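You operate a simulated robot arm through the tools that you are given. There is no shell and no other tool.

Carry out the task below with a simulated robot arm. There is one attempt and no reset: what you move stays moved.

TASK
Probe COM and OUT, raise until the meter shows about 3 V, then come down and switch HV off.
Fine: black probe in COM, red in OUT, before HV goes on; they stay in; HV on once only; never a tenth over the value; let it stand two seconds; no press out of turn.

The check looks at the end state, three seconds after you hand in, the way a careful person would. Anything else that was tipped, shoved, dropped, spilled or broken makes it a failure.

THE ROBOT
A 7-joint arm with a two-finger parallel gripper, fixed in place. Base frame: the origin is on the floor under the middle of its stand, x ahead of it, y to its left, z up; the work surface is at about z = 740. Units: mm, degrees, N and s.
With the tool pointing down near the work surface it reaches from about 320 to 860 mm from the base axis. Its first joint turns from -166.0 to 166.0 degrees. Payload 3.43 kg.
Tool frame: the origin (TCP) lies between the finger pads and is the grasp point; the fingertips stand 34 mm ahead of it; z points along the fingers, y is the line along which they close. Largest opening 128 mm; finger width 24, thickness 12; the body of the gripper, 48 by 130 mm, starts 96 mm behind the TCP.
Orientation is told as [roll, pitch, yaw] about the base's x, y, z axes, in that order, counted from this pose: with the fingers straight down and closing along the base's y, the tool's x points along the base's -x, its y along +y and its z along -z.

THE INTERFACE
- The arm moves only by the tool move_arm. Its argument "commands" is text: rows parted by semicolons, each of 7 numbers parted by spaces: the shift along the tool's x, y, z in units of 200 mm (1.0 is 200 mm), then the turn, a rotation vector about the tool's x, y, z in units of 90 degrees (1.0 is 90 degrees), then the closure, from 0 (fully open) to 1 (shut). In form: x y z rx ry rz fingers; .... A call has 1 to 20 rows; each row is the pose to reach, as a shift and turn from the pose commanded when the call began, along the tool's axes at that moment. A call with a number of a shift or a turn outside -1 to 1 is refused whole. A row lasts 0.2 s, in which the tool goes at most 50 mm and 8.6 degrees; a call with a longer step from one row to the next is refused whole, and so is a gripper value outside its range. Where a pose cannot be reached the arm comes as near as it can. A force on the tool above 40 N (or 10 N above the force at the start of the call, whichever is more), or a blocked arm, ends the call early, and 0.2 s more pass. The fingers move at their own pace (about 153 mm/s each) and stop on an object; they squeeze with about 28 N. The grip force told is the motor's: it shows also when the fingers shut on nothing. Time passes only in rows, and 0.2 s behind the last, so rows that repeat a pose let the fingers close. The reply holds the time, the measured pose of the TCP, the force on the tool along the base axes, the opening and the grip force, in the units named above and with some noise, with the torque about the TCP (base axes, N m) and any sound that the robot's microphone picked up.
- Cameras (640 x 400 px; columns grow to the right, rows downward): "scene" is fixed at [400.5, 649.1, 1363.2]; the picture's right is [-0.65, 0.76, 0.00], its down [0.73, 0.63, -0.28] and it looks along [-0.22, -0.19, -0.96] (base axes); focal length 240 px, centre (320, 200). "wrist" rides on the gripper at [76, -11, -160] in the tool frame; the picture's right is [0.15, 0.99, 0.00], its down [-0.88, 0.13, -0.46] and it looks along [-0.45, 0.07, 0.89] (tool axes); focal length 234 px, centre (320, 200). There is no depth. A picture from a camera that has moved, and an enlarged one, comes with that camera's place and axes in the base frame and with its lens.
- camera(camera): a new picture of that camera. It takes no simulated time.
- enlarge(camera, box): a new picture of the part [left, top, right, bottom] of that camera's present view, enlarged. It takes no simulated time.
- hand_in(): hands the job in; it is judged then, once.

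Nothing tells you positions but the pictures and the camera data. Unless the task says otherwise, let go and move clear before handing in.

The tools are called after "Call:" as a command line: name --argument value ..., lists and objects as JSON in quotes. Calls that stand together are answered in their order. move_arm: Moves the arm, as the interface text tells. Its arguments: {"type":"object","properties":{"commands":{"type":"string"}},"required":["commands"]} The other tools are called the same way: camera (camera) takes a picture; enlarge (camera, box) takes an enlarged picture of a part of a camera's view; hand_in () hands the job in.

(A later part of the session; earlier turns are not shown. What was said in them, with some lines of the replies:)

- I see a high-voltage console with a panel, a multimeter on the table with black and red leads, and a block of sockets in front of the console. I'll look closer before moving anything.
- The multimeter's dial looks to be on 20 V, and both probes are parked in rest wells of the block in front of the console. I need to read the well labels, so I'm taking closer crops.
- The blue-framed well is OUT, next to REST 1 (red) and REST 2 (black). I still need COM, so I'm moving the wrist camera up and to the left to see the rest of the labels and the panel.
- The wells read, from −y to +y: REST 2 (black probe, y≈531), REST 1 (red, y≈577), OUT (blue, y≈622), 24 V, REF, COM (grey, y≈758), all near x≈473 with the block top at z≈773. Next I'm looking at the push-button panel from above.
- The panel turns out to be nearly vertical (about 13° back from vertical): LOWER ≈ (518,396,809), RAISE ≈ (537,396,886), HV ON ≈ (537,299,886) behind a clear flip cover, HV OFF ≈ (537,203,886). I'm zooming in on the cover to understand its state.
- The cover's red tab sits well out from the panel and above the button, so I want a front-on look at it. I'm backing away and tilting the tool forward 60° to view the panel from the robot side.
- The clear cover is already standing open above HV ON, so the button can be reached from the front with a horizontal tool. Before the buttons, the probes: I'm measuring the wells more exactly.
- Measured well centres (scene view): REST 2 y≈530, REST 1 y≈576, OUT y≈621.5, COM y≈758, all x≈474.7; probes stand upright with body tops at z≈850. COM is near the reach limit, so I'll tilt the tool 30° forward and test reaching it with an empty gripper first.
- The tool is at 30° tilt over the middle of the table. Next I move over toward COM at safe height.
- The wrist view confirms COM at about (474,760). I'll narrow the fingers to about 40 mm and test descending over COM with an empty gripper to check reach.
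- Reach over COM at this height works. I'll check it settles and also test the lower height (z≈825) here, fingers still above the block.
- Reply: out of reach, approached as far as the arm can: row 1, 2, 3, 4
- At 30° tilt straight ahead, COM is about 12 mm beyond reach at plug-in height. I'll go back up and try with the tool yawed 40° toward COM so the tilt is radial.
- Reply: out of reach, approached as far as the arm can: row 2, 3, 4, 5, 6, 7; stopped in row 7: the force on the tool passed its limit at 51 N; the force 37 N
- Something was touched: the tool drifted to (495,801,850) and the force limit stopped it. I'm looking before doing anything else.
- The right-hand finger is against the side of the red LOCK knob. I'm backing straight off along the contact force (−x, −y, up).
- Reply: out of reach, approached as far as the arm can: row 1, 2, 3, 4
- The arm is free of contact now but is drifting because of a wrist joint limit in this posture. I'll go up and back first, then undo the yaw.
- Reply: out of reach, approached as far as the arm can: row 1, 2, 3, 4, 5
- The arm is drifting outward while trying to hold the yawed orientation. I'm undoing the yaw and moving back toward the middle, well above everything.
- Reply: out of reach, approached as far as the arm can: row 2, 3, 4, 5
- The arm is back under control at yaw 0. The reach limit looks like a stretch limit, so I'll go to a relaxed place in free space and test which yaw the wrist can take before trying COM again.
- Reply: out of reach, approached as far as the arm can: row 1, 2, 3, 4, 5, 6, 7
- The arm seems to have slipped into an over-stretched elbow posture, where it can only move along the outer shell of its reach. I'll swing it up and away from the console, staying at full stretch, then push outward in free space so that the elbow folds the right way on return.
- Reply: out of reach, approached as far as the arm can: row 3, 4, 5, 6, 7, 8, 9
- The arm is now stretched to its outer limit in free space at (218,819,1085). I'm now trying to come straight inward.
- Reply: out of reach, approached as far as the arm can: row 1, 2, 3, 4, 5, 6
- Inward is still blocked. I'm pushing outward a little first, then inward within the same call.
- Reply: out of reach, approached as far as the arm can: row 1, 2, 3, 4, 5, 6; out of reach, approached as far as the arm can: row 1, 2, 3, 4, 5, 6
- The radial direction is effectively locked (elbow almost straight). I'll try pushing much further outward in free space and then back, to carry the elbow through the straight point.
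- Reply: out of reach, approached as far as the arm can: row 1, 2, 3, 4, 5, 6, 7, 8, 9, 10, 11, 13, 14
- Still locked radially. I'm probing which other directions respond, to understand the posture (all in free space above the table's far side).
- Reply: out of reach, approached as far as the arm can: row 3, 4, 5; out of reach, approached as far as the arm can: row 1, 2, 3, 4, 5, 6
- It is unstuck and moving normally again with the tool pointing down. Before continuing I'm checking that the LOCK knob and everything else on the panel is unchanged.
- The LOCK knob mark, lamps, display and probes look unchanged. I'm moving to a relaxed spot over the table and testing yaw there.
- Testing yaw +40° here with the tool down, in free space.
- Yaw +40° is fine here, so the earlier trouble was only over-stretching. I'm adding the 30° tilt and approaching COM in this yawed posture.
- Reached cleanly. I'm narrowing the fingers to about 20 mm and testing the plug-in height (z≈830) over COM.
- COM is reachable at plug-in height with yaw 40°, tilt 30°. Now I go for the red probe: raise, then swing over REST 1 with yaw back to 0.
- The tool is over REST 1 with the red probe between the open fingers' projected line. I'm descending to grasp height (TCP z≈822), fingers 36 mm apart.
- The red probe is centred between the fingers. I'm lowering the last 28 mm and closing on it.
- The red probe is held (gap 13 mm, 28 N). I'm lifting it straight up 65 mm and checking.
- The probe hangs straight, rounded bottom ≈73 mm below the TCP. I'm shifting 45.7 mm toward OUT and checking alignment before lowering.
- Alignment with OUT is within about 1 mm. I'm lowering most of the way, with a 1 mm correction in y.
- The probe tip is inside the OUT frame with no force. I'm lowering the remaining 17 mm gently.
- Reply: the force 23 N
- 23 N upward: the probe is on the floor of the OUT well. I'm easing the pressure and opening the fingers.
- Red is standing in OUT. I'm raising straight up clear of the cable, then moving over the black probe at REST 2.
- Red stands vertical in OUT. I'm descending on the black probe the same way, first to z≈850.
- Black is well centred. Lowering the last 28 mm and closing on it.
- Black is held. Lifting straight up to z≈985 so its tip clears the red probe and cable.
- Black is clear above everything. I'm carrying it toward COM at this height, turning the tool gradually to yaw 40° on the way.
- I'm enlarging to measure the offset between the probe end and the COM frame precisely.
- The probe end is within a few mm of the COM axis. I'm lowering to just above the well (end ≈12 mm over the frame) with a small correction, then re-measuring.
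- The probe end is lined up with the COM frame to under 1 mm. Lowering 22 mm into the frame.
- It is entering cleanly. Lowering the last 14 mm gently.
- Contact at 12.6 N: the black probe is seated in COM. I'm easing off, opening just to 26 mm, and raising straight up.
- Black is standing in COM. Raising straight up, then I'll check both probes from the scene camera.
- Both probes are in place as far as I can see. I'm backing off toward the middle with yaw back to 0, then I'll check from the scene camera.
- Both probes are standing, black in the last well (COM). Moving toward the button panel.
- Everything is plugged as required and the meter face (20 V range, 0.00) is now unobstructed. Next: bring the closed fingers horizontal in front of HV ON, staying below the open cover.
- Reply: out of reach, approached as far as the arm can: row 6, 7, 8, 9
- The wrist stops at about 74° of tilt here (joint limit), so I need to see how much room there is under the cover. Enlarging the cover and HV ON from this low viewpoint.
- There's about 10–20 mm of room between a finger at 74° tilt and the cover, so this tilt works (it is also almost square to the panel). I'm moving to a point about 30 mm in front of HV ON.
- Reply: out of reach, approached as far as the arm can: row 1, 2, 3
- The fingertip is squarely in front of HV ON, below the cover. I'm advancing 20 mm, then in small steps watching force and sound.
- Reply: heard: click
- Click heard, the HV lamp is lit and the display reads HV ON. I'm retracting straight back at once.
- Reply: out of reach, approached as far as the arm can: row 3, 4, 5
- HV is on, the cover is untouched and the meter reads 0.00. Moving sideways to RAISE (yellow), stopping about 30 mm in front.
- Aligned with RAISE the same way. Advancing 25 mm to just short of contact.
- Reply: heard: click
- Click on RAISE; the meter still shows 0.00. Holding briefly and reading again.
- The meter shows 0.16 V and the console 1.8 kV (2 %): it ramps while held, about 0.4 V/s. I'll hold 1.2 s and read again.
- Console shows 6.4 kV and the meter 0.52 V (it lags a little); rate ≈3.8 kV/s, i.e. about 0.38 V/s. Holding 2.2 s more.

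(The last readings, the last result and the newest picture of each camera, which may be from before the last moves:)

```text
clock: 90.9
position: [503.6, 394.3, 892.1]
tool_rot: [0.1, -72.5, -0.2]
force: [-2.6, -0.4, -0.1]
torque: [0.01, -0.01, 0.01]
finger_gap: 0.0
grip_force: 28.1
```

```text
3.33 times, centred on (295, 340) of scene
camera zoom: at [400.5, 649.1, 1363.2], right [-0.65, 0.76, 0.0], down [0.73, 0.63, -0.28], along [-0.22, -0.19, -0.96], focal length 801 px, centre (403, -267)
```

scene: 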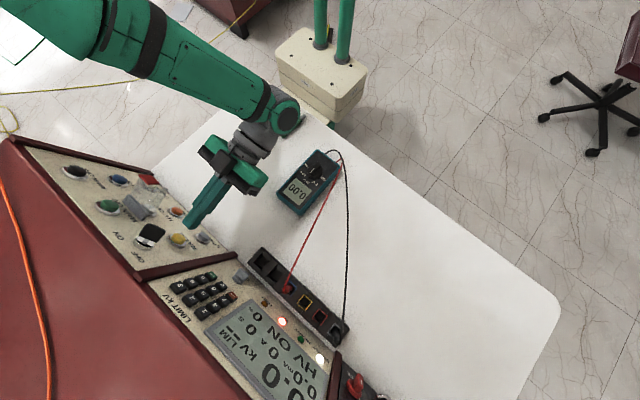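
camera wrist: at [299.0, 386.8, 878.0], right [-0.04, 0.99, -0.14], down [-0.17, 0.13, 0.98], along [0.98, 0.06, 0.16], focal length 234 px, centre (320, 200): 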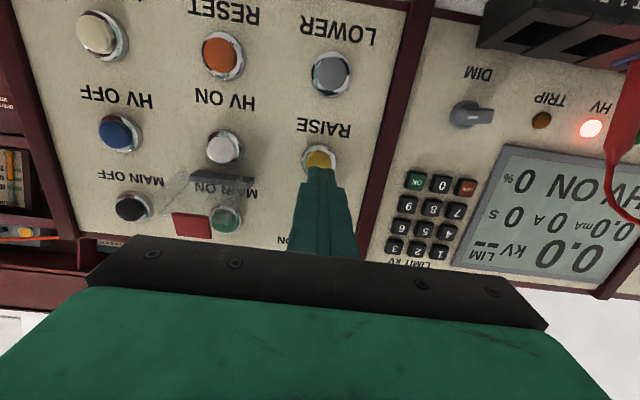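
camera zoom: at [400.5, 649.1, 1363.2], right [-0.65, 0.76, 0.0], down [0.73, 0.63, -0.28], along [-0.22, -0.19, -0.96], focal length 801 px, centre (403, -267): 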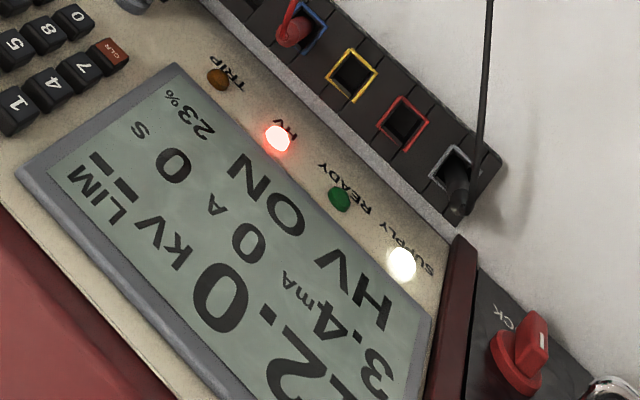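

Now 12.0 kV, 1.18 V on the meter: a steady 3.0 kV/s (0.30 V/s), ratio 10 kV per volt. Holding 4.2 s more should give about 2.45 V.

Call:
move_arm --commands "0 0 0 0 0 0 1; 0 0 0 0 0 0 1; 0 0 0 0 0 0 1; 0 0 0 0 0 0 1; 0 0 0 0 0 0 1; 0 0 0 0 0 0 1; 0 0 0 0 0 0 1; 0 0 0 0 0 0 1; 0 0 0 0 0 0 1; 0 0 0 0 0 0 1; 0 0 0 0 0 0 1; 0 0 0 0 0 0 1; 0 0 0 0 0 0 1; 0 0 0 0 0 0 1; 0 0 0 0 0 0 1"

Call:
enlarge --camera "scene" --box '[260, 130, 360, 230]'

Call:
enlarge --camera "scene" --box '[220, 280, 370, 400]'

```text
clock: 94.1
position: [502.8, 395.3, 893.1]
tool_rot: [0.1, -72.5, -0.2]
force: [-3.4, 0.1, 0.0]
torque: [0.01, -0.01, -0.05]
finger_gap: 0.0
grip_force: 28.2
```

```text
4.00 times, centred on (310, 180) of scene
camera zoom: at [400.5, 649.1, 1363.2], right [-0.65, 0.76, 0.0], down [0.73, 0.63, -0.28], along [-0.22, -0.19, -0.96], focal length 962 px, centre (360, 280)
```

zoom: 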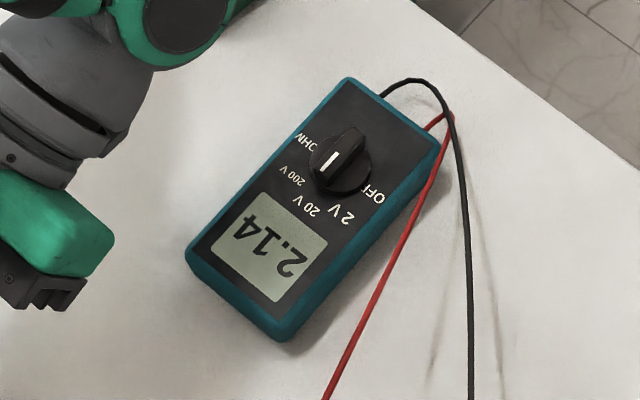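

```text
3.33 times, centred on (295, 340) of scene
camera zoom: at [400.5, 649.1, 1363.2], right [-0.65, 0.76, 0.0], down [0.73, 0.63, -0.28], along [-0.22, -0.19, -0.96], focal length 801 px, centre (403, -267)
```

zoom: 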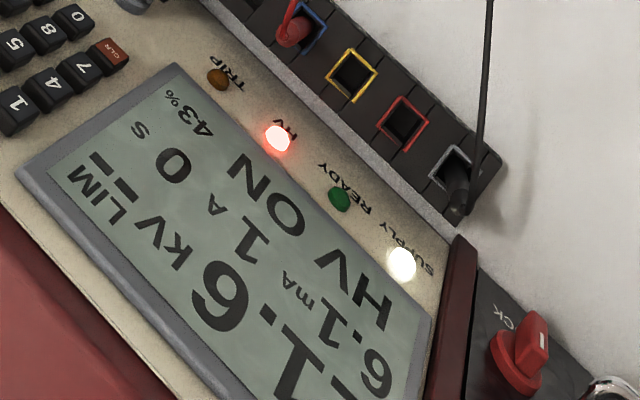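

21.6 kV / 2.14 V. Holding 2.4 s more should bring it to about 2.88 V.

Call:
move_arm --commands "0 0 0 0 0 0 1; 0 0 0 0 0 0 1; 0 0 0 0 0 0 1; 0 0 0 0 0 0 1; 0 0 0 0 0 0 1; 0 0 0 0 0 0 1; 0 0 0 0 0 0 1; 0 0 0 0 0 0 1; 0 0 0 0 0 0 1; 0 0 0 0 0 0 1; 0 0 0 0 0 0 1"

Call:
enlarge --camera "scene" --box '[260, 130, 360, 230]'

Call:
enlarge --camera "scene" --box '[220, 280, 370, 400]'

```text
clock: 96.5
position: [503.6, 394.2, 892.8]
tool_rot: [0.0, -72.5, -0.2]
force: [-2.1, -0.6, -0.2]
torque: [-0.01, -0.06, -0.01]
finger_gap: 0.0
grip_force: 28.1
```

```text
4.00 times, centred on (310, 180) of scene
camera zoom: at [400.5, 649.1, 1363.2], right [-0.65, 0.76, 0.0], down [0.73, 0.63, -0.28], along [-0.22, -0.19, -0.96], focal length 962 px, centre (360, 280)
```

zoom: 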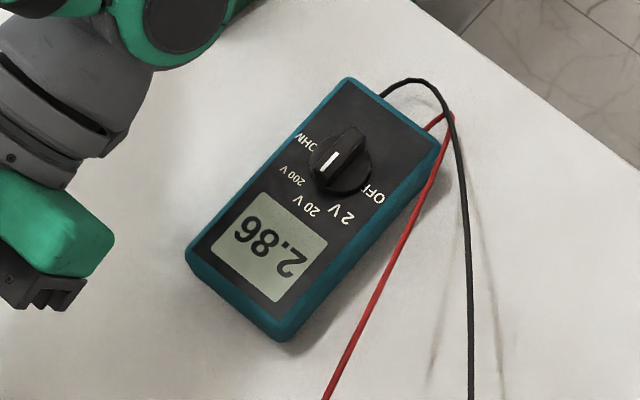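

```text
3.33 times, centred on (295, 340) of scene
camera zoom: at [400.5, 649.1, 1363.2], right [-0.65, 0.76, 0.0], down [0.73, 0.63, -0.28], along [-0.22, -0.19, -0.96], focal length 801 px, centre (403, -267)
```

zoom: 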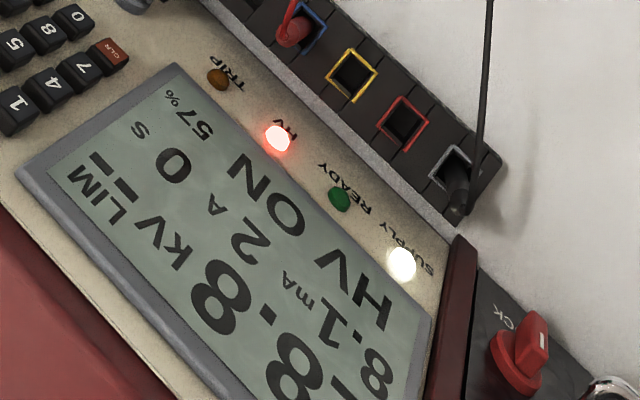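

28.8 kV / 2.86 V. One more 0.2 s of hold, then release in the same call – this should land at about 2.97 V.

Call:
move_arm --commands "0 0 0 0 0 0 1; 0 0 -0.06 0 0 0 1; 0 0 -0.12 0 0 0 1; 0 0 -0.12 0 0 0 1"

Call:
enlarge --camera "scene" --box '[260, 130, 360, 230]'

Call:
enlarge --camera "scene" --box '[220, 280, 370, 400]'

```text
clock: 97.5
position: [481.0, 395.7, 900.7]
tool_rot: [0.0, -72.5, -0.2]
force: [-0.6, -0.1, -0.9]
torque: [0.0, -0.03, 0.0]
finger_gap: 0.2
grip_force: 27.9
```

```text
4.00 times, centred on (310, 180) of scene
camera zoom: at [400.5, 649.1, 1363.2], right [-0.65, 0.76, 0.0], down [0.73, 0.63, -0.28], along [-0.22, -0.19, -0.96], focal length 962 px, centre (360, 280)
```

zoom: 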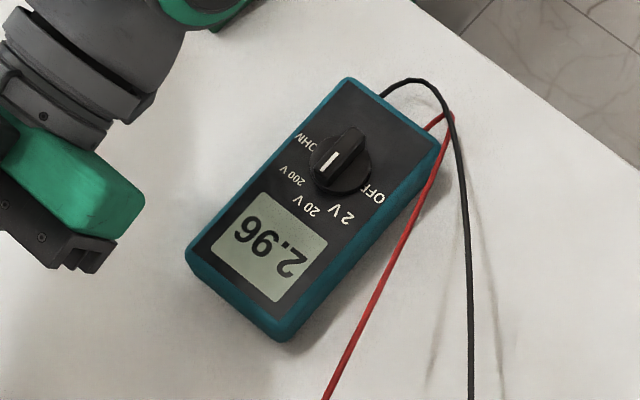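

```text
3.33 times, centred on (295, 340) of scene
camera zoom: at [400.5, 649.1, 1363.2], right [-0.65, 0.76, 0.0], down [0.73, 0.63, -0.28], along [-0.22, -0.19, -0.96], focal length 801 px, centre (403, -267)
```

zoom: 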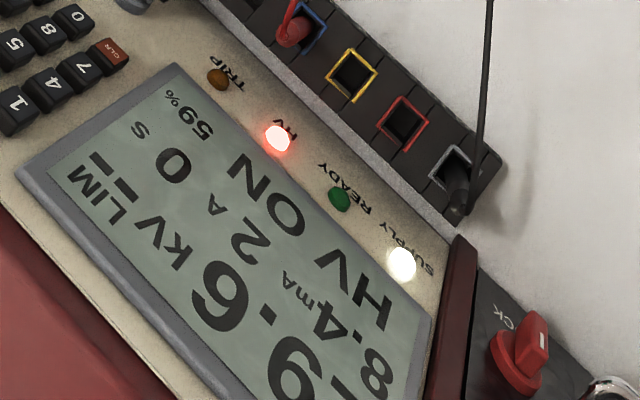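

Released at 29.6 kV / 2.96 V – "about 3 V" and not over. Now letting it stand for more than two seconds without touching anything.

Call:
move_arm --commands "0 0 -0.12 0 0 0 1; 0 0 -0.12 0 0 0 1; 0 0 -0.12 0 0 0 1; 0 0 -0.12 0 0 0 1; 0 0 -0.12 0 0 0 1; 0 0 -0.12 0 0 0 1; 0 0 -0.12 0 0 0 1; 0 0 -0.12 0 0 0 1; 0 0 -0.12 0 0 0 1; 0 0 -0.12 0 0 0 1; 0 0 -0.12 0 0 0 1; 0 0 -0.12 0 0 0 1"

Call:
enlarge --camera "scene" --box '[260, 130, 360, 230]'

Call:
enlarge --camera "scene" --box '[220, 280, 370, 400]'

Call:
camera --camera "wrist"

```text
clock: 100.1
position: [458.9, 395.4, 908.3]
tool_rot: [0.1, -72.6, -0.2]
force: [-1.1, -0.7, -0.5]
torque: [0.01, -0.01, 0.03]
finger_gap: 0.0
grip_force: 28.3
```

```text
4.00 times, centred on (310, 180) of scene
camera zoom: at [400.5, 649.1, 1363.2], right [-0.65, 0.76, 0.0], down [0.73, 0.63, -0.28], along [-0.22, -0.19, -0.96], focal length 962 px, centre (360, 280)
```

zoom: 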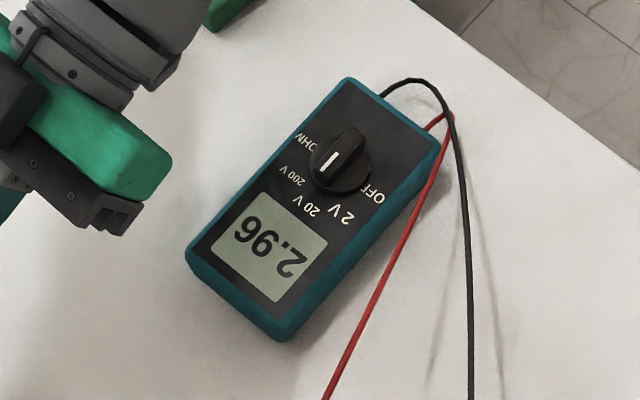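

```text
3.33 times, centred on (295, 340) of scene
camera zoom: at [400.5, 649.1, 1363.2], right [-0.65, 0.76, 0.0], down [0.73, 0.63, -0.28], along [-0.22, -0.19, -0.96], focal length 801 px, centre (403, -267)
```

zoom: 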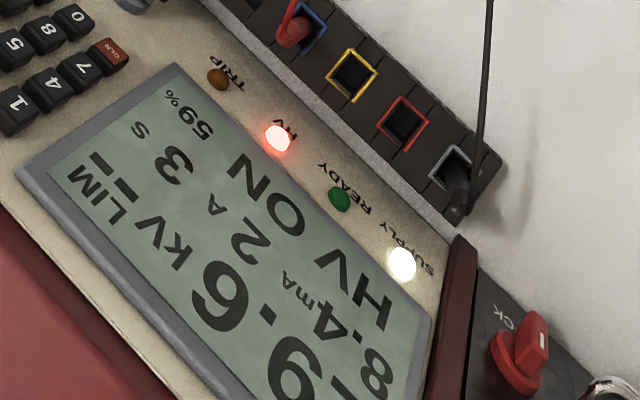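

```text
taken
camera wrist: at [282.6, 384.8, 883.2], right [-0.04, 0.99, -0.14], down [-0.17, 0.13, 0.98], along [0.98, 0.06, 0.16], focal length 234 px, centre (320, 200)
```

wrist: 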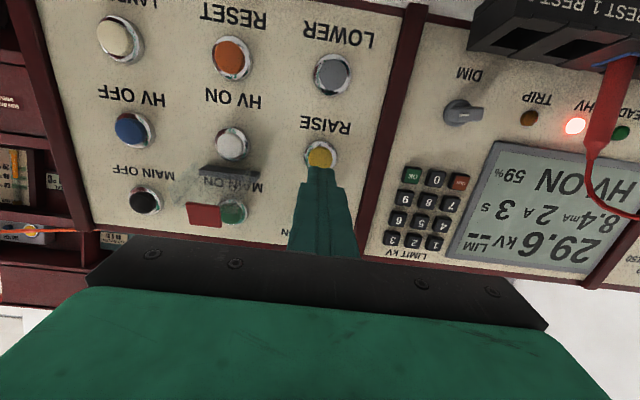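

Stood for over 2.5 s at 2.96 V (the console timer shows 3 s). Now coming down: I move the finger from RAISE down to in front of LOWER (grey), slightly less tilted.

Call:
move_arm --commands "0.08 0.001 0.0 0 0.018 0 1; 0.17 0.002 0.03 0 0.036 0 1; 0.25 0.002 0.06 0 0.055 0 1; 0.33 0.003 0.09 0 0.0733 0 1; 0.3955 0.003 0.1177 0 0.0733 0 1; 0.3955 0.003 0.1177 0 0.0733 0 1"

Call:
camera --camera "wrist"

Call:
enlarge --camera "wrist" --box '[260, 110, 380, 230]'

Call:
enlarge --camera "scene" --box '[150, 180, 250, 270]'

```text
clock: 101.5
position: [455.5, 396.6, 825.2]
tool_rot: [0.1, -65.9, -0.1]
force: [0.0, -0.8, -0.1]
torque: [0.0, -0.01, 0.02]
finger_gap: 0.0
grip_force: 28.4
```

```text
taken
camera wrist: at [279.3, 386.5, 821.5], right [-0.06, 0.99, -0.13], down [-0.06, 0.13, 0.99], along [1.0, 0.06, 0.05], focal length 234 px, centre (320, 200)
```

wrist: 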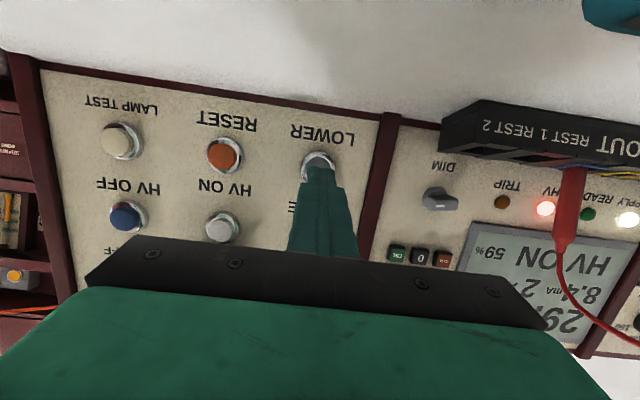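

```text
3.33 times, centred on (320, 170) of wrist
camera zoom: at [279.3, 386.5, 821.5], right [-0.06, 0.99, -0.13], down [-0.06, 0.13, 0.99], along [1.0, 0.06, 0.05], focal length 781 px, centre (320, 300)
```

zoom: 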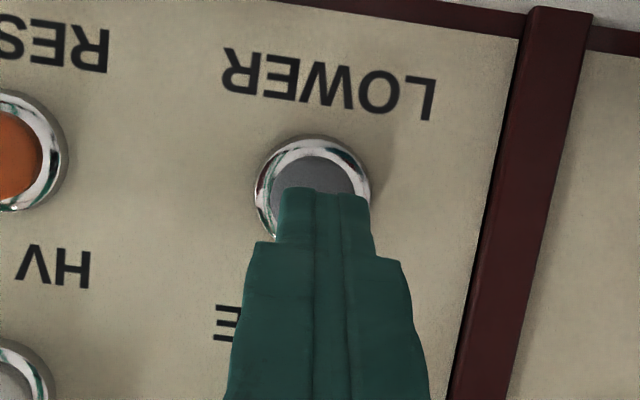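

```text
4.44 times, centred on (200, 225) of scene
camera zoom: at [400.5, 649.1, 1363.2], right [-0.65, 0.76, 0.0], down [0.73, 0.63, -0.28], along [-0.22, -0.19, -0.96], focal length 1068 px, centre (853, 89)
```

zoom: 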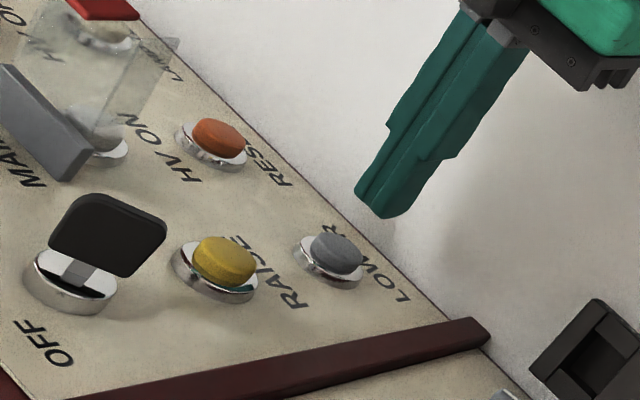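

LOWER is straight ahead. I'm advancing to about 6 mm from it, a little lower so the fingertip's upper edge meets the button's middle.

Call:
move_arm --commands "0.01 -0.003 0.04 0 0 0 1; 0.014 -0.003 0.08 0 0 0 1; 0.014 -0.003 0.11 0 0 0 1; 0.014 -0.003 0.127 0 0 0 1; 0.014 -0.003 0.127 0 0 0 1"

Call:
enlarge --camera "wrist" --box '[260, 110, 380, 230]'

Call:
enlarge --camera "scene" --box '[170, 200, 240, 260]'

```text
clock: 102.7
position: [477.7, 395.3, 812.0]
tool_rot: [0.1, -65.9, -0.2]
force: [0.1, 0.5, 0.1]
torque: [0.0, -0.01, 0.02]
finger_gap: 0.0
grip_force: 27.7
```

```text
3.33 times, centred on (320, 170) of wrist
camera zoom: at [301.5, 385.4, 807.5], right [-0.06, 0.99, -0.13], down [-0.06, 0.13, 0.99], along [1.0, 0.06, 0.05], focal length 781 px, centre (320, 300)
```

zoom: 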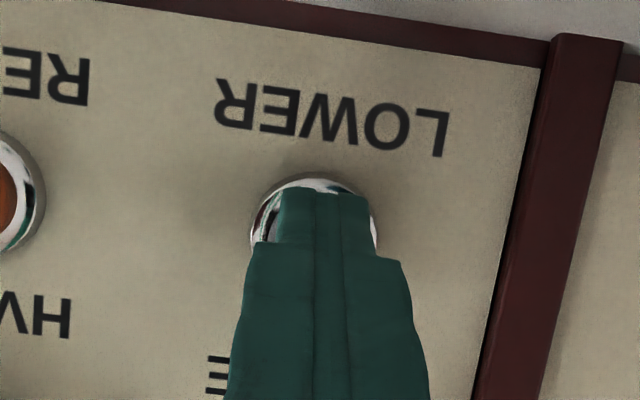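

```text
6.67 times, centred on (205, 230) of scene
camera zoom: at [400.5, 649.1, 1363.2], right [-0.65, 0.76, 0.0], down [0.73, 0.63, -0.28], along [-0.22, -0.19, -0.96], focal length 1603 px, centre (1087, 0)
```

zoom: 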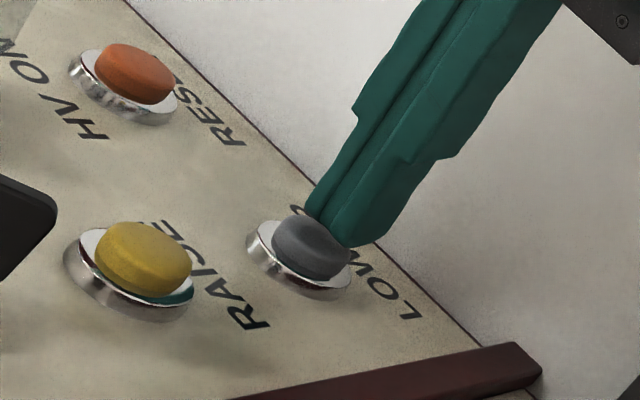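

Call:
move_arm --commands "-0.0019 0 0.0098 0 0 0 1; -0.0037 0 0.0197 0 0 0 1; -0.0037 0 0.0197 0 0 0 1"

Call:
enlarge --camera "scene" --box '[170, 200, 240, 260]'

```text
clock: 103.5
position: [481.5, 395.4, 811.1]
tool_rot: [0.2, -65.9, -0.1]
force: [-1.6, 1.6, 1.0]
torque: [0.03, -0.05, 0.02]
finger_gap: 0.1
grip_force: 28.3
heard: click
```

```text
6.67 times, centred on (205, 230) of scene
camera zoom: at [400.5, 649.1, 1363.2], right [-0.65, 0.76, 0.0], down [0.73, 0.63, -0.28], along [-0.22, -0.19, -0.96], focal length 1603 px, centre (1087, 0)
```

zoom: 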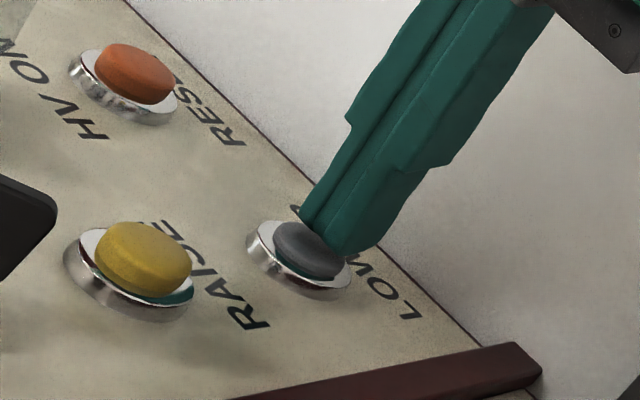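

Click – LOWER is pressed. Holding it (a hair deeper) and watching the voltage come down.

Call:
move_arm --commands "-0.0005 0 0.0025 0 0 0 1; -0.0005 0 0.0025 0 0 0 1; -0.0005 0 0.0025 0 0 0 1; -0.0005 0 0.0025 0 0 0 1; -0.0005 0 0.0025 0 0 0 1"

Call:
enlarge --camera "scene" --box '[260, 130, 360, 230]'

Call:
enlarge --camera "scene" --box '[220, 280, 370, 400]'

```text
clock: 104.7
position: [483.1, 395.1, 811.5]
tool_rot: [-0.1, -65.8, -0.2]
force: [-2.3, 0.4, -0.6]
torque: [-0.03, 0.02, 0.0]
finger_gap: 0.1
grip_force: 28.2
```

```text
4.00 times, centred on (310, 180) of scene
camera zoom: at [400.5, 649.1, 1363.2], right [-0.65, 0.76, 0.0], down [0.73, 0.63, -0.28], along [-0.22, -0.19, -0.96], focal length 962 px, centre (360, 280)
```

zoom: 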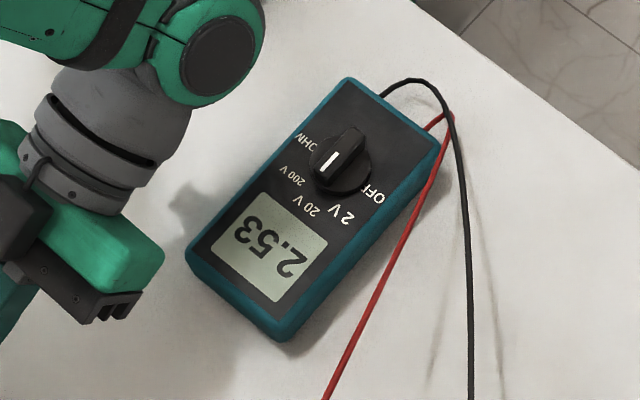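

```text
3.33 times, centred on (295, 340) of scene
camera zoom: at [400.5, 649.1, 1363.2], right [-0.65, 0.76, 0.0], down [0.73, 0.63, -0.28], along [-0.22, -0.19, -0.96], focal length 801 px, centre (403, -267)
```

zoom: 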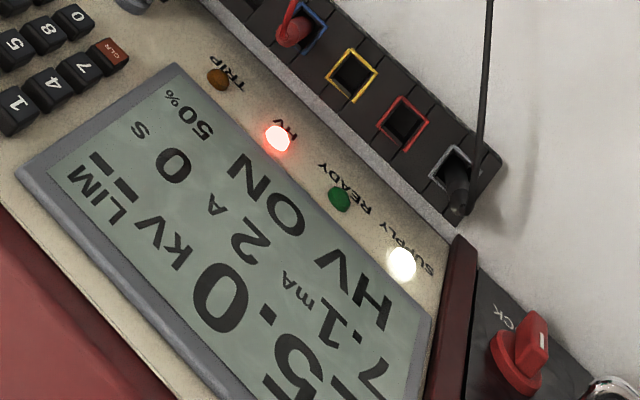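

Coming down: 25.0 kV, 2.53 V. Keeping LOWER held.

Call:
move_arm --commands "0 0 0 0 0 0 1; 0 0 0 0 0 0 1; 0 0 0 0 0 0 1; 0 0 0 0 0 0 1; 0 0 0 0 0 0 1; 0 0 0 0 0 0 1; 0 0 0 0 0 0 1; 0 0 0 0 0 0 1; 0 0 0 0 0 0 1; 0 0 0 0 0 0 1; 0 0 0 0 0 0 1; 0 0 0 0 0 0 1; 0 0 0 0 0 0 1; 0 0 0 0 0 0 1; 0 0 0 0 0 0 1; 0 0 0 0 0 0 1; 0 0 0 0 0 0 1; 0 0 0 0 0 0 1; 0 0 0 0 0 0 1; 0 0 0 0 0 0 1"

Call:
enlarge --camera "scene" --box '[260, 130, 360, 230]'

```text
clock: 108.9
position: [483.2, 395.4, 810.8]
tool_rot: [0.1, -66.0, -0.1]
force: [-2.3, -0.1, 0.7]
torque: [-0.01, -0.04, -0.04]
finger_gap: 0.0
grip_force: 28.0
```

```text
4.00 times, centred on (310, 180) of scene
camera zoom: at [400.5, 649.1, 1363.2], right [-0.65, 0.76, 0.0], down [0.73, 0.63, -0.28], along [-0.22, -0.19, -0.96], focal length 962 px, centre (360, 280)
```

zoom: 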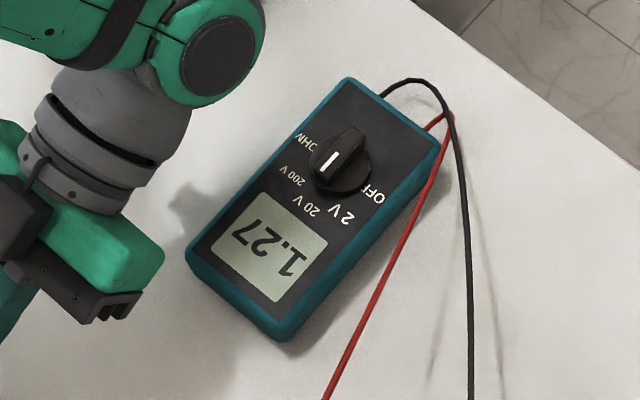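

1.27 V and falling steadily. Holding on.

Call:
move_arm --commands "0 0 0 0 0 0 1; 0 0 0 0 0 0 1; 0 0 0 0 0 0 1; 0 0 0 0 0 0 1; 0 0 0 0 0 0 1; 0 0 0 0 0 0 1; 0 0 0 0 0 0 1; 0 0 0 0 0 0 1; 0 0 0 0 0 0 1; 0 0 0 0 0 0 1; 0 0 0 0 0 0 1; 0 0 0 0 0 0 1; 0 0 0 0 0 0 1; 0 0 0 0 0 0 1; 0 0 0 0 0 0 1; 0 0 0 0 0 0 1; 0 0 0 0 0 0 1; 0 0 0 0 0 0 1; 0 0 0 0 0 0 1; 0 0 0 0 0 0 1"

Call:
enlarge --camera "scene" --box '[260, 130, 360, 230]'

Call:
enlarge --camera "scene" --box '[220, 280, 370, 400]'

```text
clock: 113.1
position: [482.7, 395.6, 811.5]
tool_rot: [0.1, -66.0, -0.2]
force: [-2.3, 0.4, 0.8]
torque: [-0.03, -0.03, 0.01]
finger_gap: 0.1
grip_force: 27.9
```

```text
4.00 times, centred on (310, 180) of scene
camera zoom: at [400.5, 649.1, 1363.2], right [-0.65, 0.76, 0.0], down [0.73, 0.63, -0.28], along [-0.22, -0.19, -0.96], focal length 962 px, centre (360, 280)
```

zoom: 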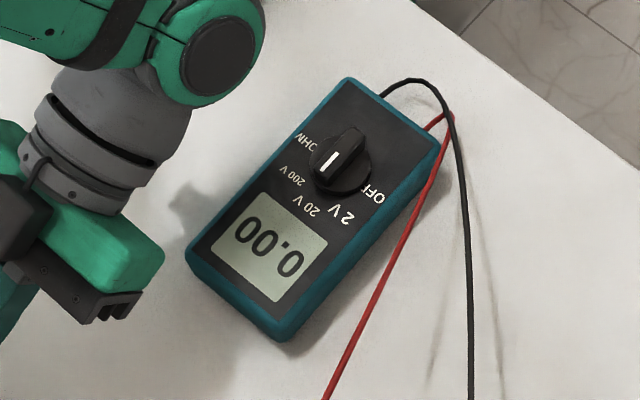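

```text
3.33 times, centred on (295, 340) of scene
camera zoom: at [400.5, 649.1, 1363.2], right [-0.65, 0.76, 0.0], down [0.73, 0.63, -0.28], along [-0.22, -0.19, -0.96], focal length 801 px, centre (403, -267)
```

zoom: 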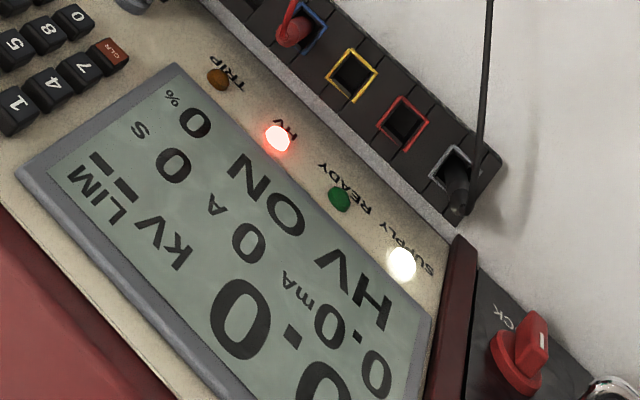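

Down to 0.0 kV, 0 %, meter 0.00. Releasing LOWER and backing off 45 mm.

Call:
move_arm --commands "0.0139 0 -0.0737 0 0 0 1; 0.0278 0 -0.147 0 0 0 1; 0.0417 0 -0.221 0 0 0 1; 0.0417 0 -0.221 0 0 0 1"

Call:
camera --camera "wrist"

```text
clock: 114.1
position: [438.8, 395.2, 823.0]
tool_rot: [0.1, -65.9, -0.2]
force: [0.9, 0.3, -0.4]
torque: [0.0, 0.04, 0.01]
finger_gap: 0.0
grip_force: 28.0
```

```text
taken
camera wrist: at [261.7, 385.4, 817.8], right [-0.06, 0.99, -0.13], down [-0.06, 0.13, 0.99], along [1.0, 0.06, 0.05], focal length 234 px, centre (320, 200)
```

wrist: 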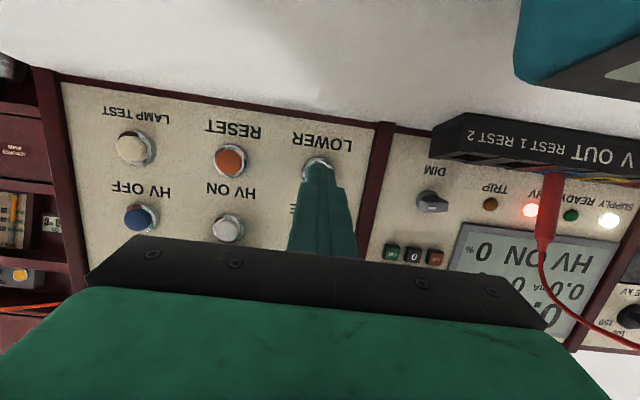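

Next: HV OFF (blue). I move sideways at this low height, well clear of the cover, then up.

Call:
move_arm --commands "0 -0.19 0 0 0 0 1; 0 -0.38 0 0 0 0 1; 0 -0.57 0 0 0 0 1; 0 -0.76 0 0 0 0 1; 0 -0.955 0 0 0 0 1; -0.117 -0.955 -0.052 0 0 0 1; -0.234 -0.955 -0.105 0 0 0 1; -0.3515 -0.955 -0.157 0 0 0 1; -0.3515 -0.955 -0.157 0 0 0 1"

Call:
camera --camera "wrist"

Call:
enlarge --camera "wrist" --box '[260, 110, 380, 230]'

Call:
camera --camera "scene"

```text
clock: 116.1
position: [440.4, 209.4, 901.6]
tool_rot: [-0.2, -65.5, -0.1]
force: [-0.7, 0.8, -0.6]
torque: [0.01, -0.02, 0.01]
finger_gap: 0.0
grip_force: 27.7
out of reach, approached as far as the arm can: row 5, 6, 7, 8, 9
```

```text
taken
camera wrist: at [264.2, 199.2, 899.2], right [-0.06, 0.99, -0.13], down [-0.05, 0.13, 0.99], along [1.0, 0.06, 0.04], focal length 234 px, centre (320, 200)
```

wrist: 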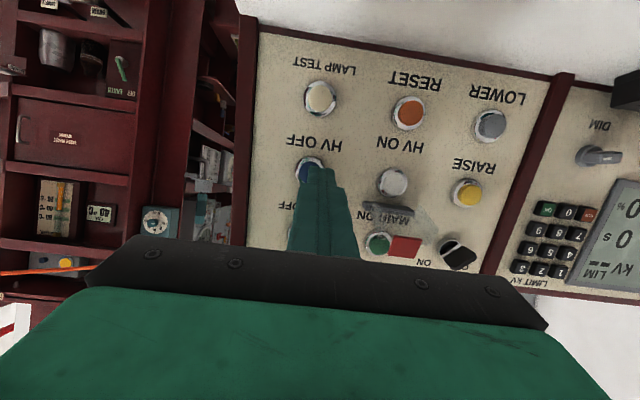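

```text
3.33 times, centred on (320, 170) of wrist
camera zoom: at [264.2, 199.2, 899.2], right [-0.06, 0.99, -0.13], down [-0.05, 0.13, 0.99], along [1.0, 0.06, 0.04], focal length 781 px, centre (320, 300)
```

zoom: 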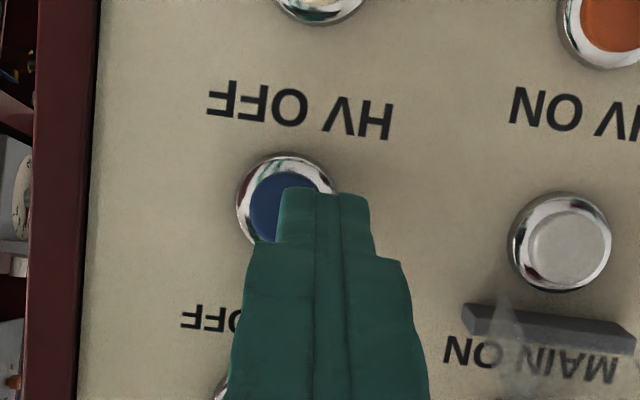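

```text
taken
```

scene: 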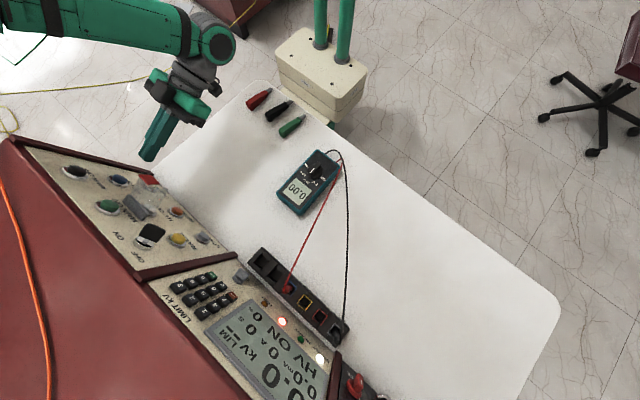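

Almost in front of HV OFF; the finger is 6 mm too far right. I'm easing the tilt to about 60°, correcting, and moving to ~30 mm in front of the blue button.

Call:
move_arm --commands "-0.01 -0.01 0.04 0 0.02 0 1; -0.02 -0.02 0.08 0 0.04 0 1; -0.03 -0.032 0.12 0 0.0556 0 1; -0.0355 -0.032 0.1537 0 0.0556 0 1; -0.0355 -0.032 0.1537 0 0.0556 0 1"

Call:
enlarge --camera "wrist" --box '[260, 110, 380, 230]'

Call:
enlarge --camera "scene" --box '[80, 140, 180, 220]'

```text
clock: 117.3
position: [472.7, 202.2, 895.5]
tool_rot: [0.2, -60.9, -0.2]
force: [-0.4, 0.4, 0.4]
torque: [-0.01, 0.01, -0.01]
finger_gap: 0.0
grip_force: 27.8
```

```text
3.33 times, centred on (320, 170) of wrist
camera zoom: at [296.5, 191.7, 907.0], right [-0.07, 0.99, -0.13], down [0.03, 0.13, 0.99], along [1.0, 0.06, -0.04], focal length 781 px, centre (320, 300)
```

zoom: 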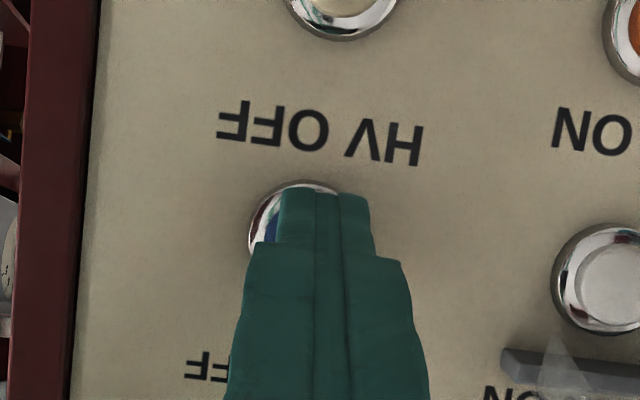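

```text
5.00 times, centred on (130, 180) of scene
camera zoom: at [400.5, 649.1, 1363.2], right [-0.65, 0.76, 0.0], down [0.73, 0.63, -0.28], along [-0.22, -0.19, -0.96], focal length 1202 px, centre (1270, 300)
```

zoom: 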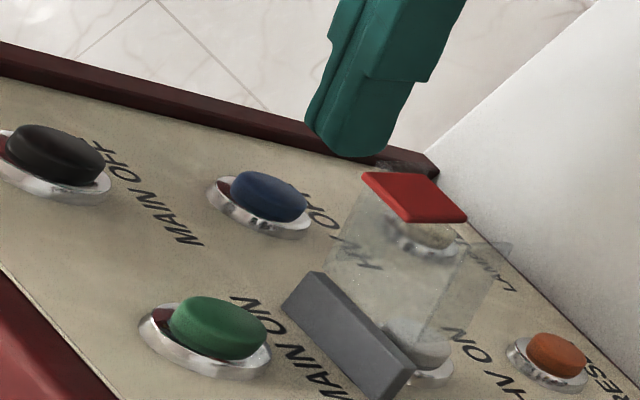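

Aligned with HV OFF (blue) within ~1 mm. Advancing to just short of contact.

Call:
move_arm --commands "-0.0095 -0.005 0.034 0 0 0 1; -0.019 -0.005 0.068 0 0 0 1; -0.027 -0.005 0.096 0 0 0 1; -0.0311 -0.005 0.1107 0 0 0 1; -0.0311 -0.005 0.1107 0 0 0 1"

Call:
enlarge --camera "wrist" --box '[260, 110, 380, 230]'

Call:
enlarge --camera "scene" --box '[80, 140, 180, 220]'

```text
clock: 118.5
position: [495.5, 200.4, 889.9]
tool_rot: [0.0, -60.8, -0.2]
force: [-0.6, -0.1, 0.1]
torque: [0.01, 0.01, 0.03]
finger_gap: 0.0
grip_force: 28.2
```

```text
3.33 times, centred on (320, 170) of wrist
camera zoom: at [319.0, 191.0, 901.1], right [-0.07, 0.99, -0.13], down [0.03, 0.13, 0.99], along [1.0, 0.06, -0.04], focal length 781 px, centre (320, 300)
```

zoom: 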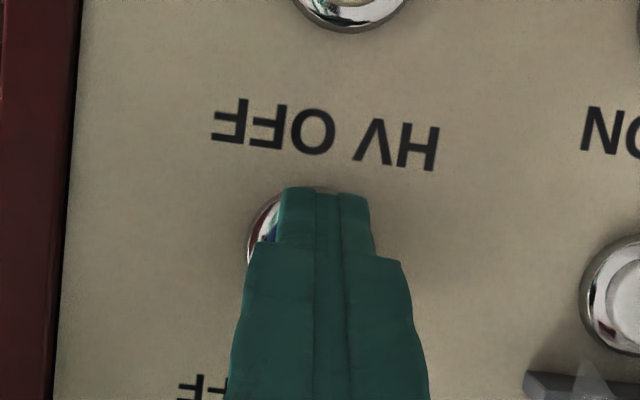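

```text
5.00 times, centred on (130, 180) of scene
camera zoom: at [400.5, 649.1, 1363.2], right [-0.65, 0.76, 0.0], down [0.73, 0.63, -0.28], along [-0.22, -0.19, -0.96], focal length 1202 px, centre (1270, 300)
```

zoom: 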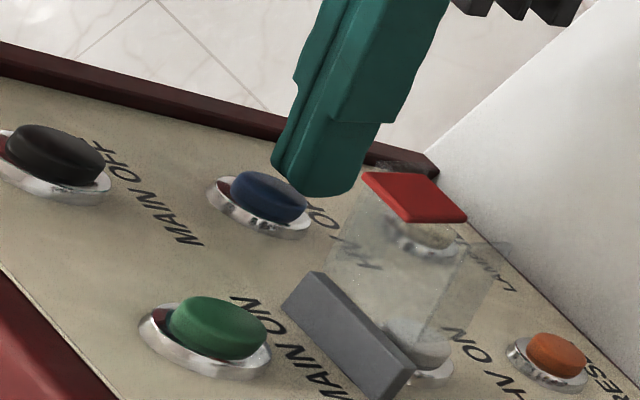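

Call:
move_arm --commands "-0.002 0 0.0072 0 0 0 1; -0.004 0 0.0145 0 0 0 1; -0.004 0 0.0145 0 0 0 1"

```text
clock: 119.3
position: [499.0, 201.0, 888.8]
tool_rot: [0.1, -60.9, -0.3]
force: [-1.3, -0.1, 0.2]
torque: [0.03, 0.01, 0.0]
finger_gap: 0.0
grip_force: 27.6
```

Call:
move_arm --commands "-0.00135 0 0.0048 0 0 0 1; -0.0027 0 0.0096 0 0 0 1; -0.0027 0 0.0096 0 0 0 1"

Call:
enlarge --camera "scene" --box '[220, 280, 370, 400]'

Call:
enlarge --camera "scene" --box '[80, 140, 180, 220]'

```text
clock: 120.1
position: [500.0, 201.7, 888.2]
tool_rot: [0.0, -60.9, -0.1]
force: [-2.8, -0.8, -0.9]
torque: [0.0, 0.02, -0.01]
finger_gap: 0.1
grip_force: 27.3
heard: click
```

```text
3.33 times, centred on (295, 340) of scene
camera zoom: at [400.5, 649.1, 1363.2], right [-0.65, 0.76, 0.0], down [0.73, 0.63, -0.28], along [-0.22, -0.19, -0.96], focal length 801 px, centre (403, -267)
```

zoom: 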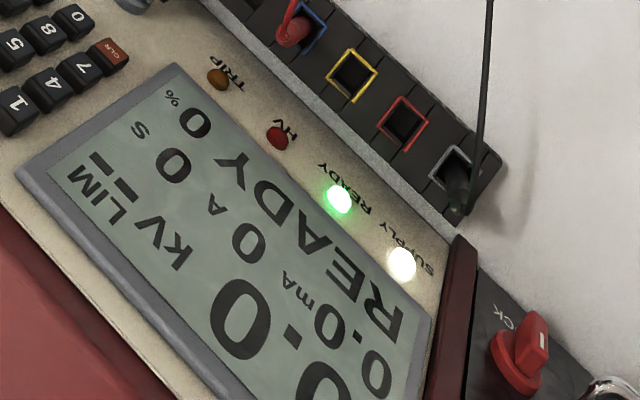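

```text
5.00 times, centred on (130, 180) of scene
camera zoom: at [400.5, 649.1, 1363.2], right [-0.65, 0.76, 0.0], down [0.73, 0.63, -0.28], along [-0.22, -0.19, -0.96], focal length 1202 px, centre (1270, 300)
```

zoom: 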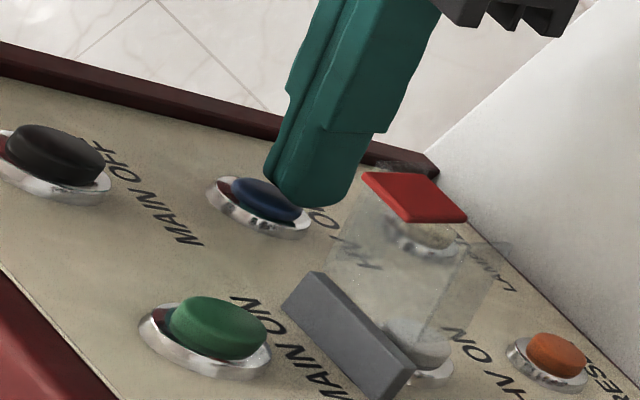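

Click: HV lamp is out, READY is lit, display reads READY. Retracting straight back and away.

Call:
move_arm --commands "0.027 0 -0.0963 0 0 0 1; 0.0541 0 -0.193 0 0 0 1; 0.0812 0 -0.289 0 0 0 1; 0.0812 0 -0.289 0 0 0 1"

Call:
camera --camera "wrist"

Call:
camera --camera "scene"

```text
clock: 121.1
position: [442.3, 201.5, 901.8]
tool_rot: [0.1, -60.9, -0.2]
force: [0.5, 0.6, 0.5]
torque: [0.06, 0.01, 0.02]
finger_gap: 0.0
grip_force: 28.5
```

```text
taken
camera wrist: at [265.9, 191.4, 913.4], right [-0.07, 0.99, -0.13], down [0.03, 0.13, 0.99], along [1.0, 0.06, -0.04], focal length 234 px, centre (320, 200)
```

wrist: 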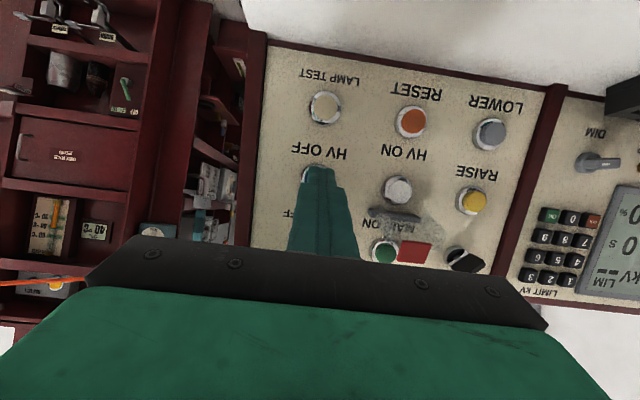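

```text
taken
```

scene: 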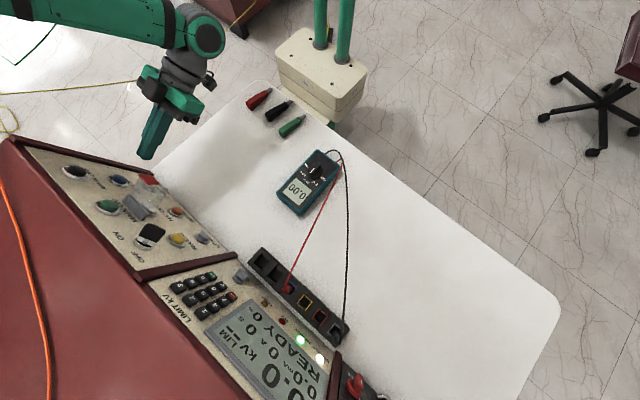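

HV is off, the probes stay in OUT and COM, and everything else looks untouched. I'm moving the arm well clear of the panel, then a final check.

Call:
move_arm --commands "0.03 0 -0.1 0 0.05 0 1; -0.04 0 -0.18 0 0.1 0 1; -0.12 0.05 -0.26 0 0.16 0 1; -0.2 0.12 -0.33 0 0.22 0 1; -0.27 0.2 -0.38 0 0.28 0 0.9; -0.34 0.3 -0.418 0 0.333 0 0.8; -0.34 0.3 -0.418 0 0.333 0 0.8; -0.34 0.3 -0.418 0 0.333 0 0.8"

Call:
camera --camera "scene"

Call:
enlarge --camera "scene" --box '[220, 230, 380, 400]'

Call:
enlarge --camera "scene" --box '[40, 150, 240, 290]'

Call:
enlarge --camera "scene" --box '[240, 80, 360, 230]'

```text
clock: 122.9
position: [400.9, 261.1, 1003.1]
tool_rot: [0.1, -30.9, 0.0]
force: [0.5, 0.2, 0.0]
torque: [0.01, 0.01, 0.0]
finger_gap: 25.7
grip_force: 0.0
out of reach, approached as far as the arm can: row 2, 3, 4
```

```text
taken
```

scene: 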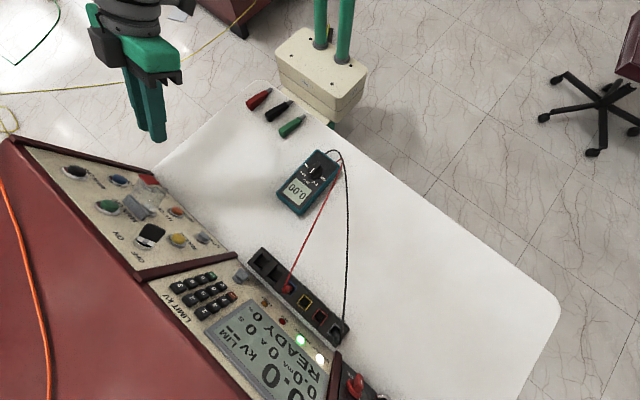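

```text
2.35 times, centred on (300, 315) of scene
camera zoom: at [400.5, 649.1, 1363.2], right [-0.65, 0.76, 0.0], down [0.73, 0.63, -0.28], along [-0.22, -0.19, -0.96], focal length 566 px, centre (367, -71)
```

zoom: 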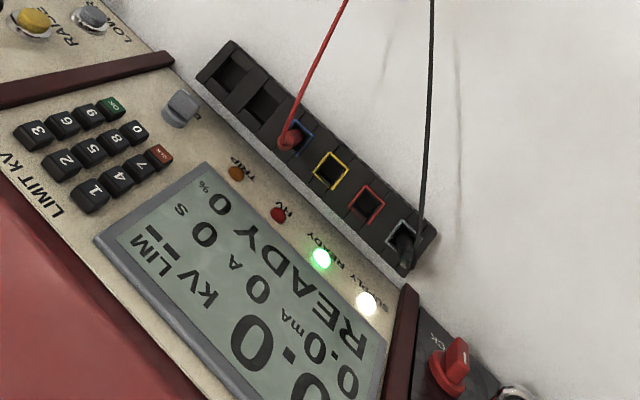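

```text
2.86 times, centred on (140, 220) of scene
camera zoom: at [400.5, 649.1, 1363.2], right [-0.65, 0.76, 0.0], down [0.73, 0.63, -0.28], along [-0.22, -0.19, -0.96], focal length 687 px, centre (834, 143)
```

zoom: 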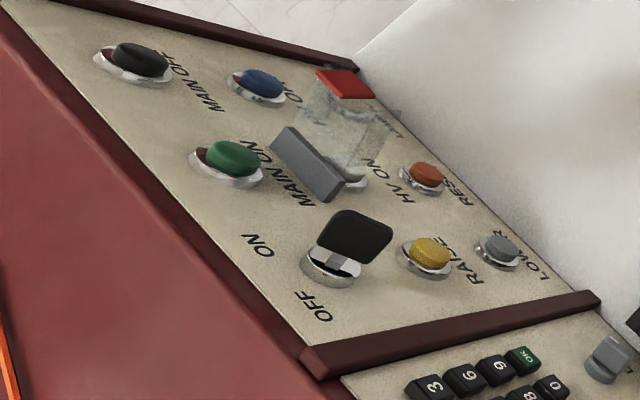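

```text
2.67 times, centred on (300, 155) of scene
camera zoom: at [400.5, 649.1, 1363.2], right [-0.65, 0.76, 0.0], down [0.73, 0.63, -0.28], along [-0.22, -0.19, -0.96], focal length 641 px, centre (373, 320)
```

zoom: 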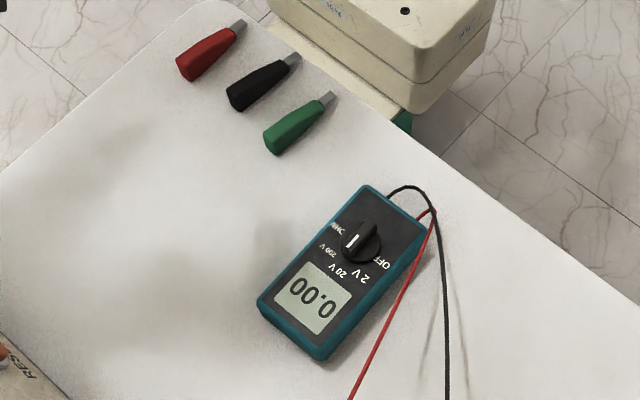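

The final state checks out: red is in OUT, black is in COM, and the meter reads 0.00. The console shows READY with HV off, the cover and knobs look unchanged, and the arm is clear with nothing held. Handing in.

Call:
hand_in

```text
The job is handed in.
```

The job is done and handed in: HV is off, the meter reads 0.00 V, and both probes are still in place.

- **Probes:** The red probe went into OUT and the black probe into COM before HV was switched on. Both stayed in throughout.
- **HV on:** I pressed HV ON once; its clear cover was already standing open.
- **Raise:** The meter stopped at 2.96 V (29.6 kV on the console) and never showed more than that. It stood there for more than two seconds.
- **Come down:** I held LOWER until both the console and the meter read zero, then pressed HV OFF. The console returned to READY.

**Unplanned contact:** While I was testing the reach to COM, before any probe was moved, a finger bumped the red LOCK knob on the measuring unit. The force reached about 51 N and the arm stopped. I compared close-up pictures of the knob from before and after, and its position looked unchanged. No button was pressed out of turn.
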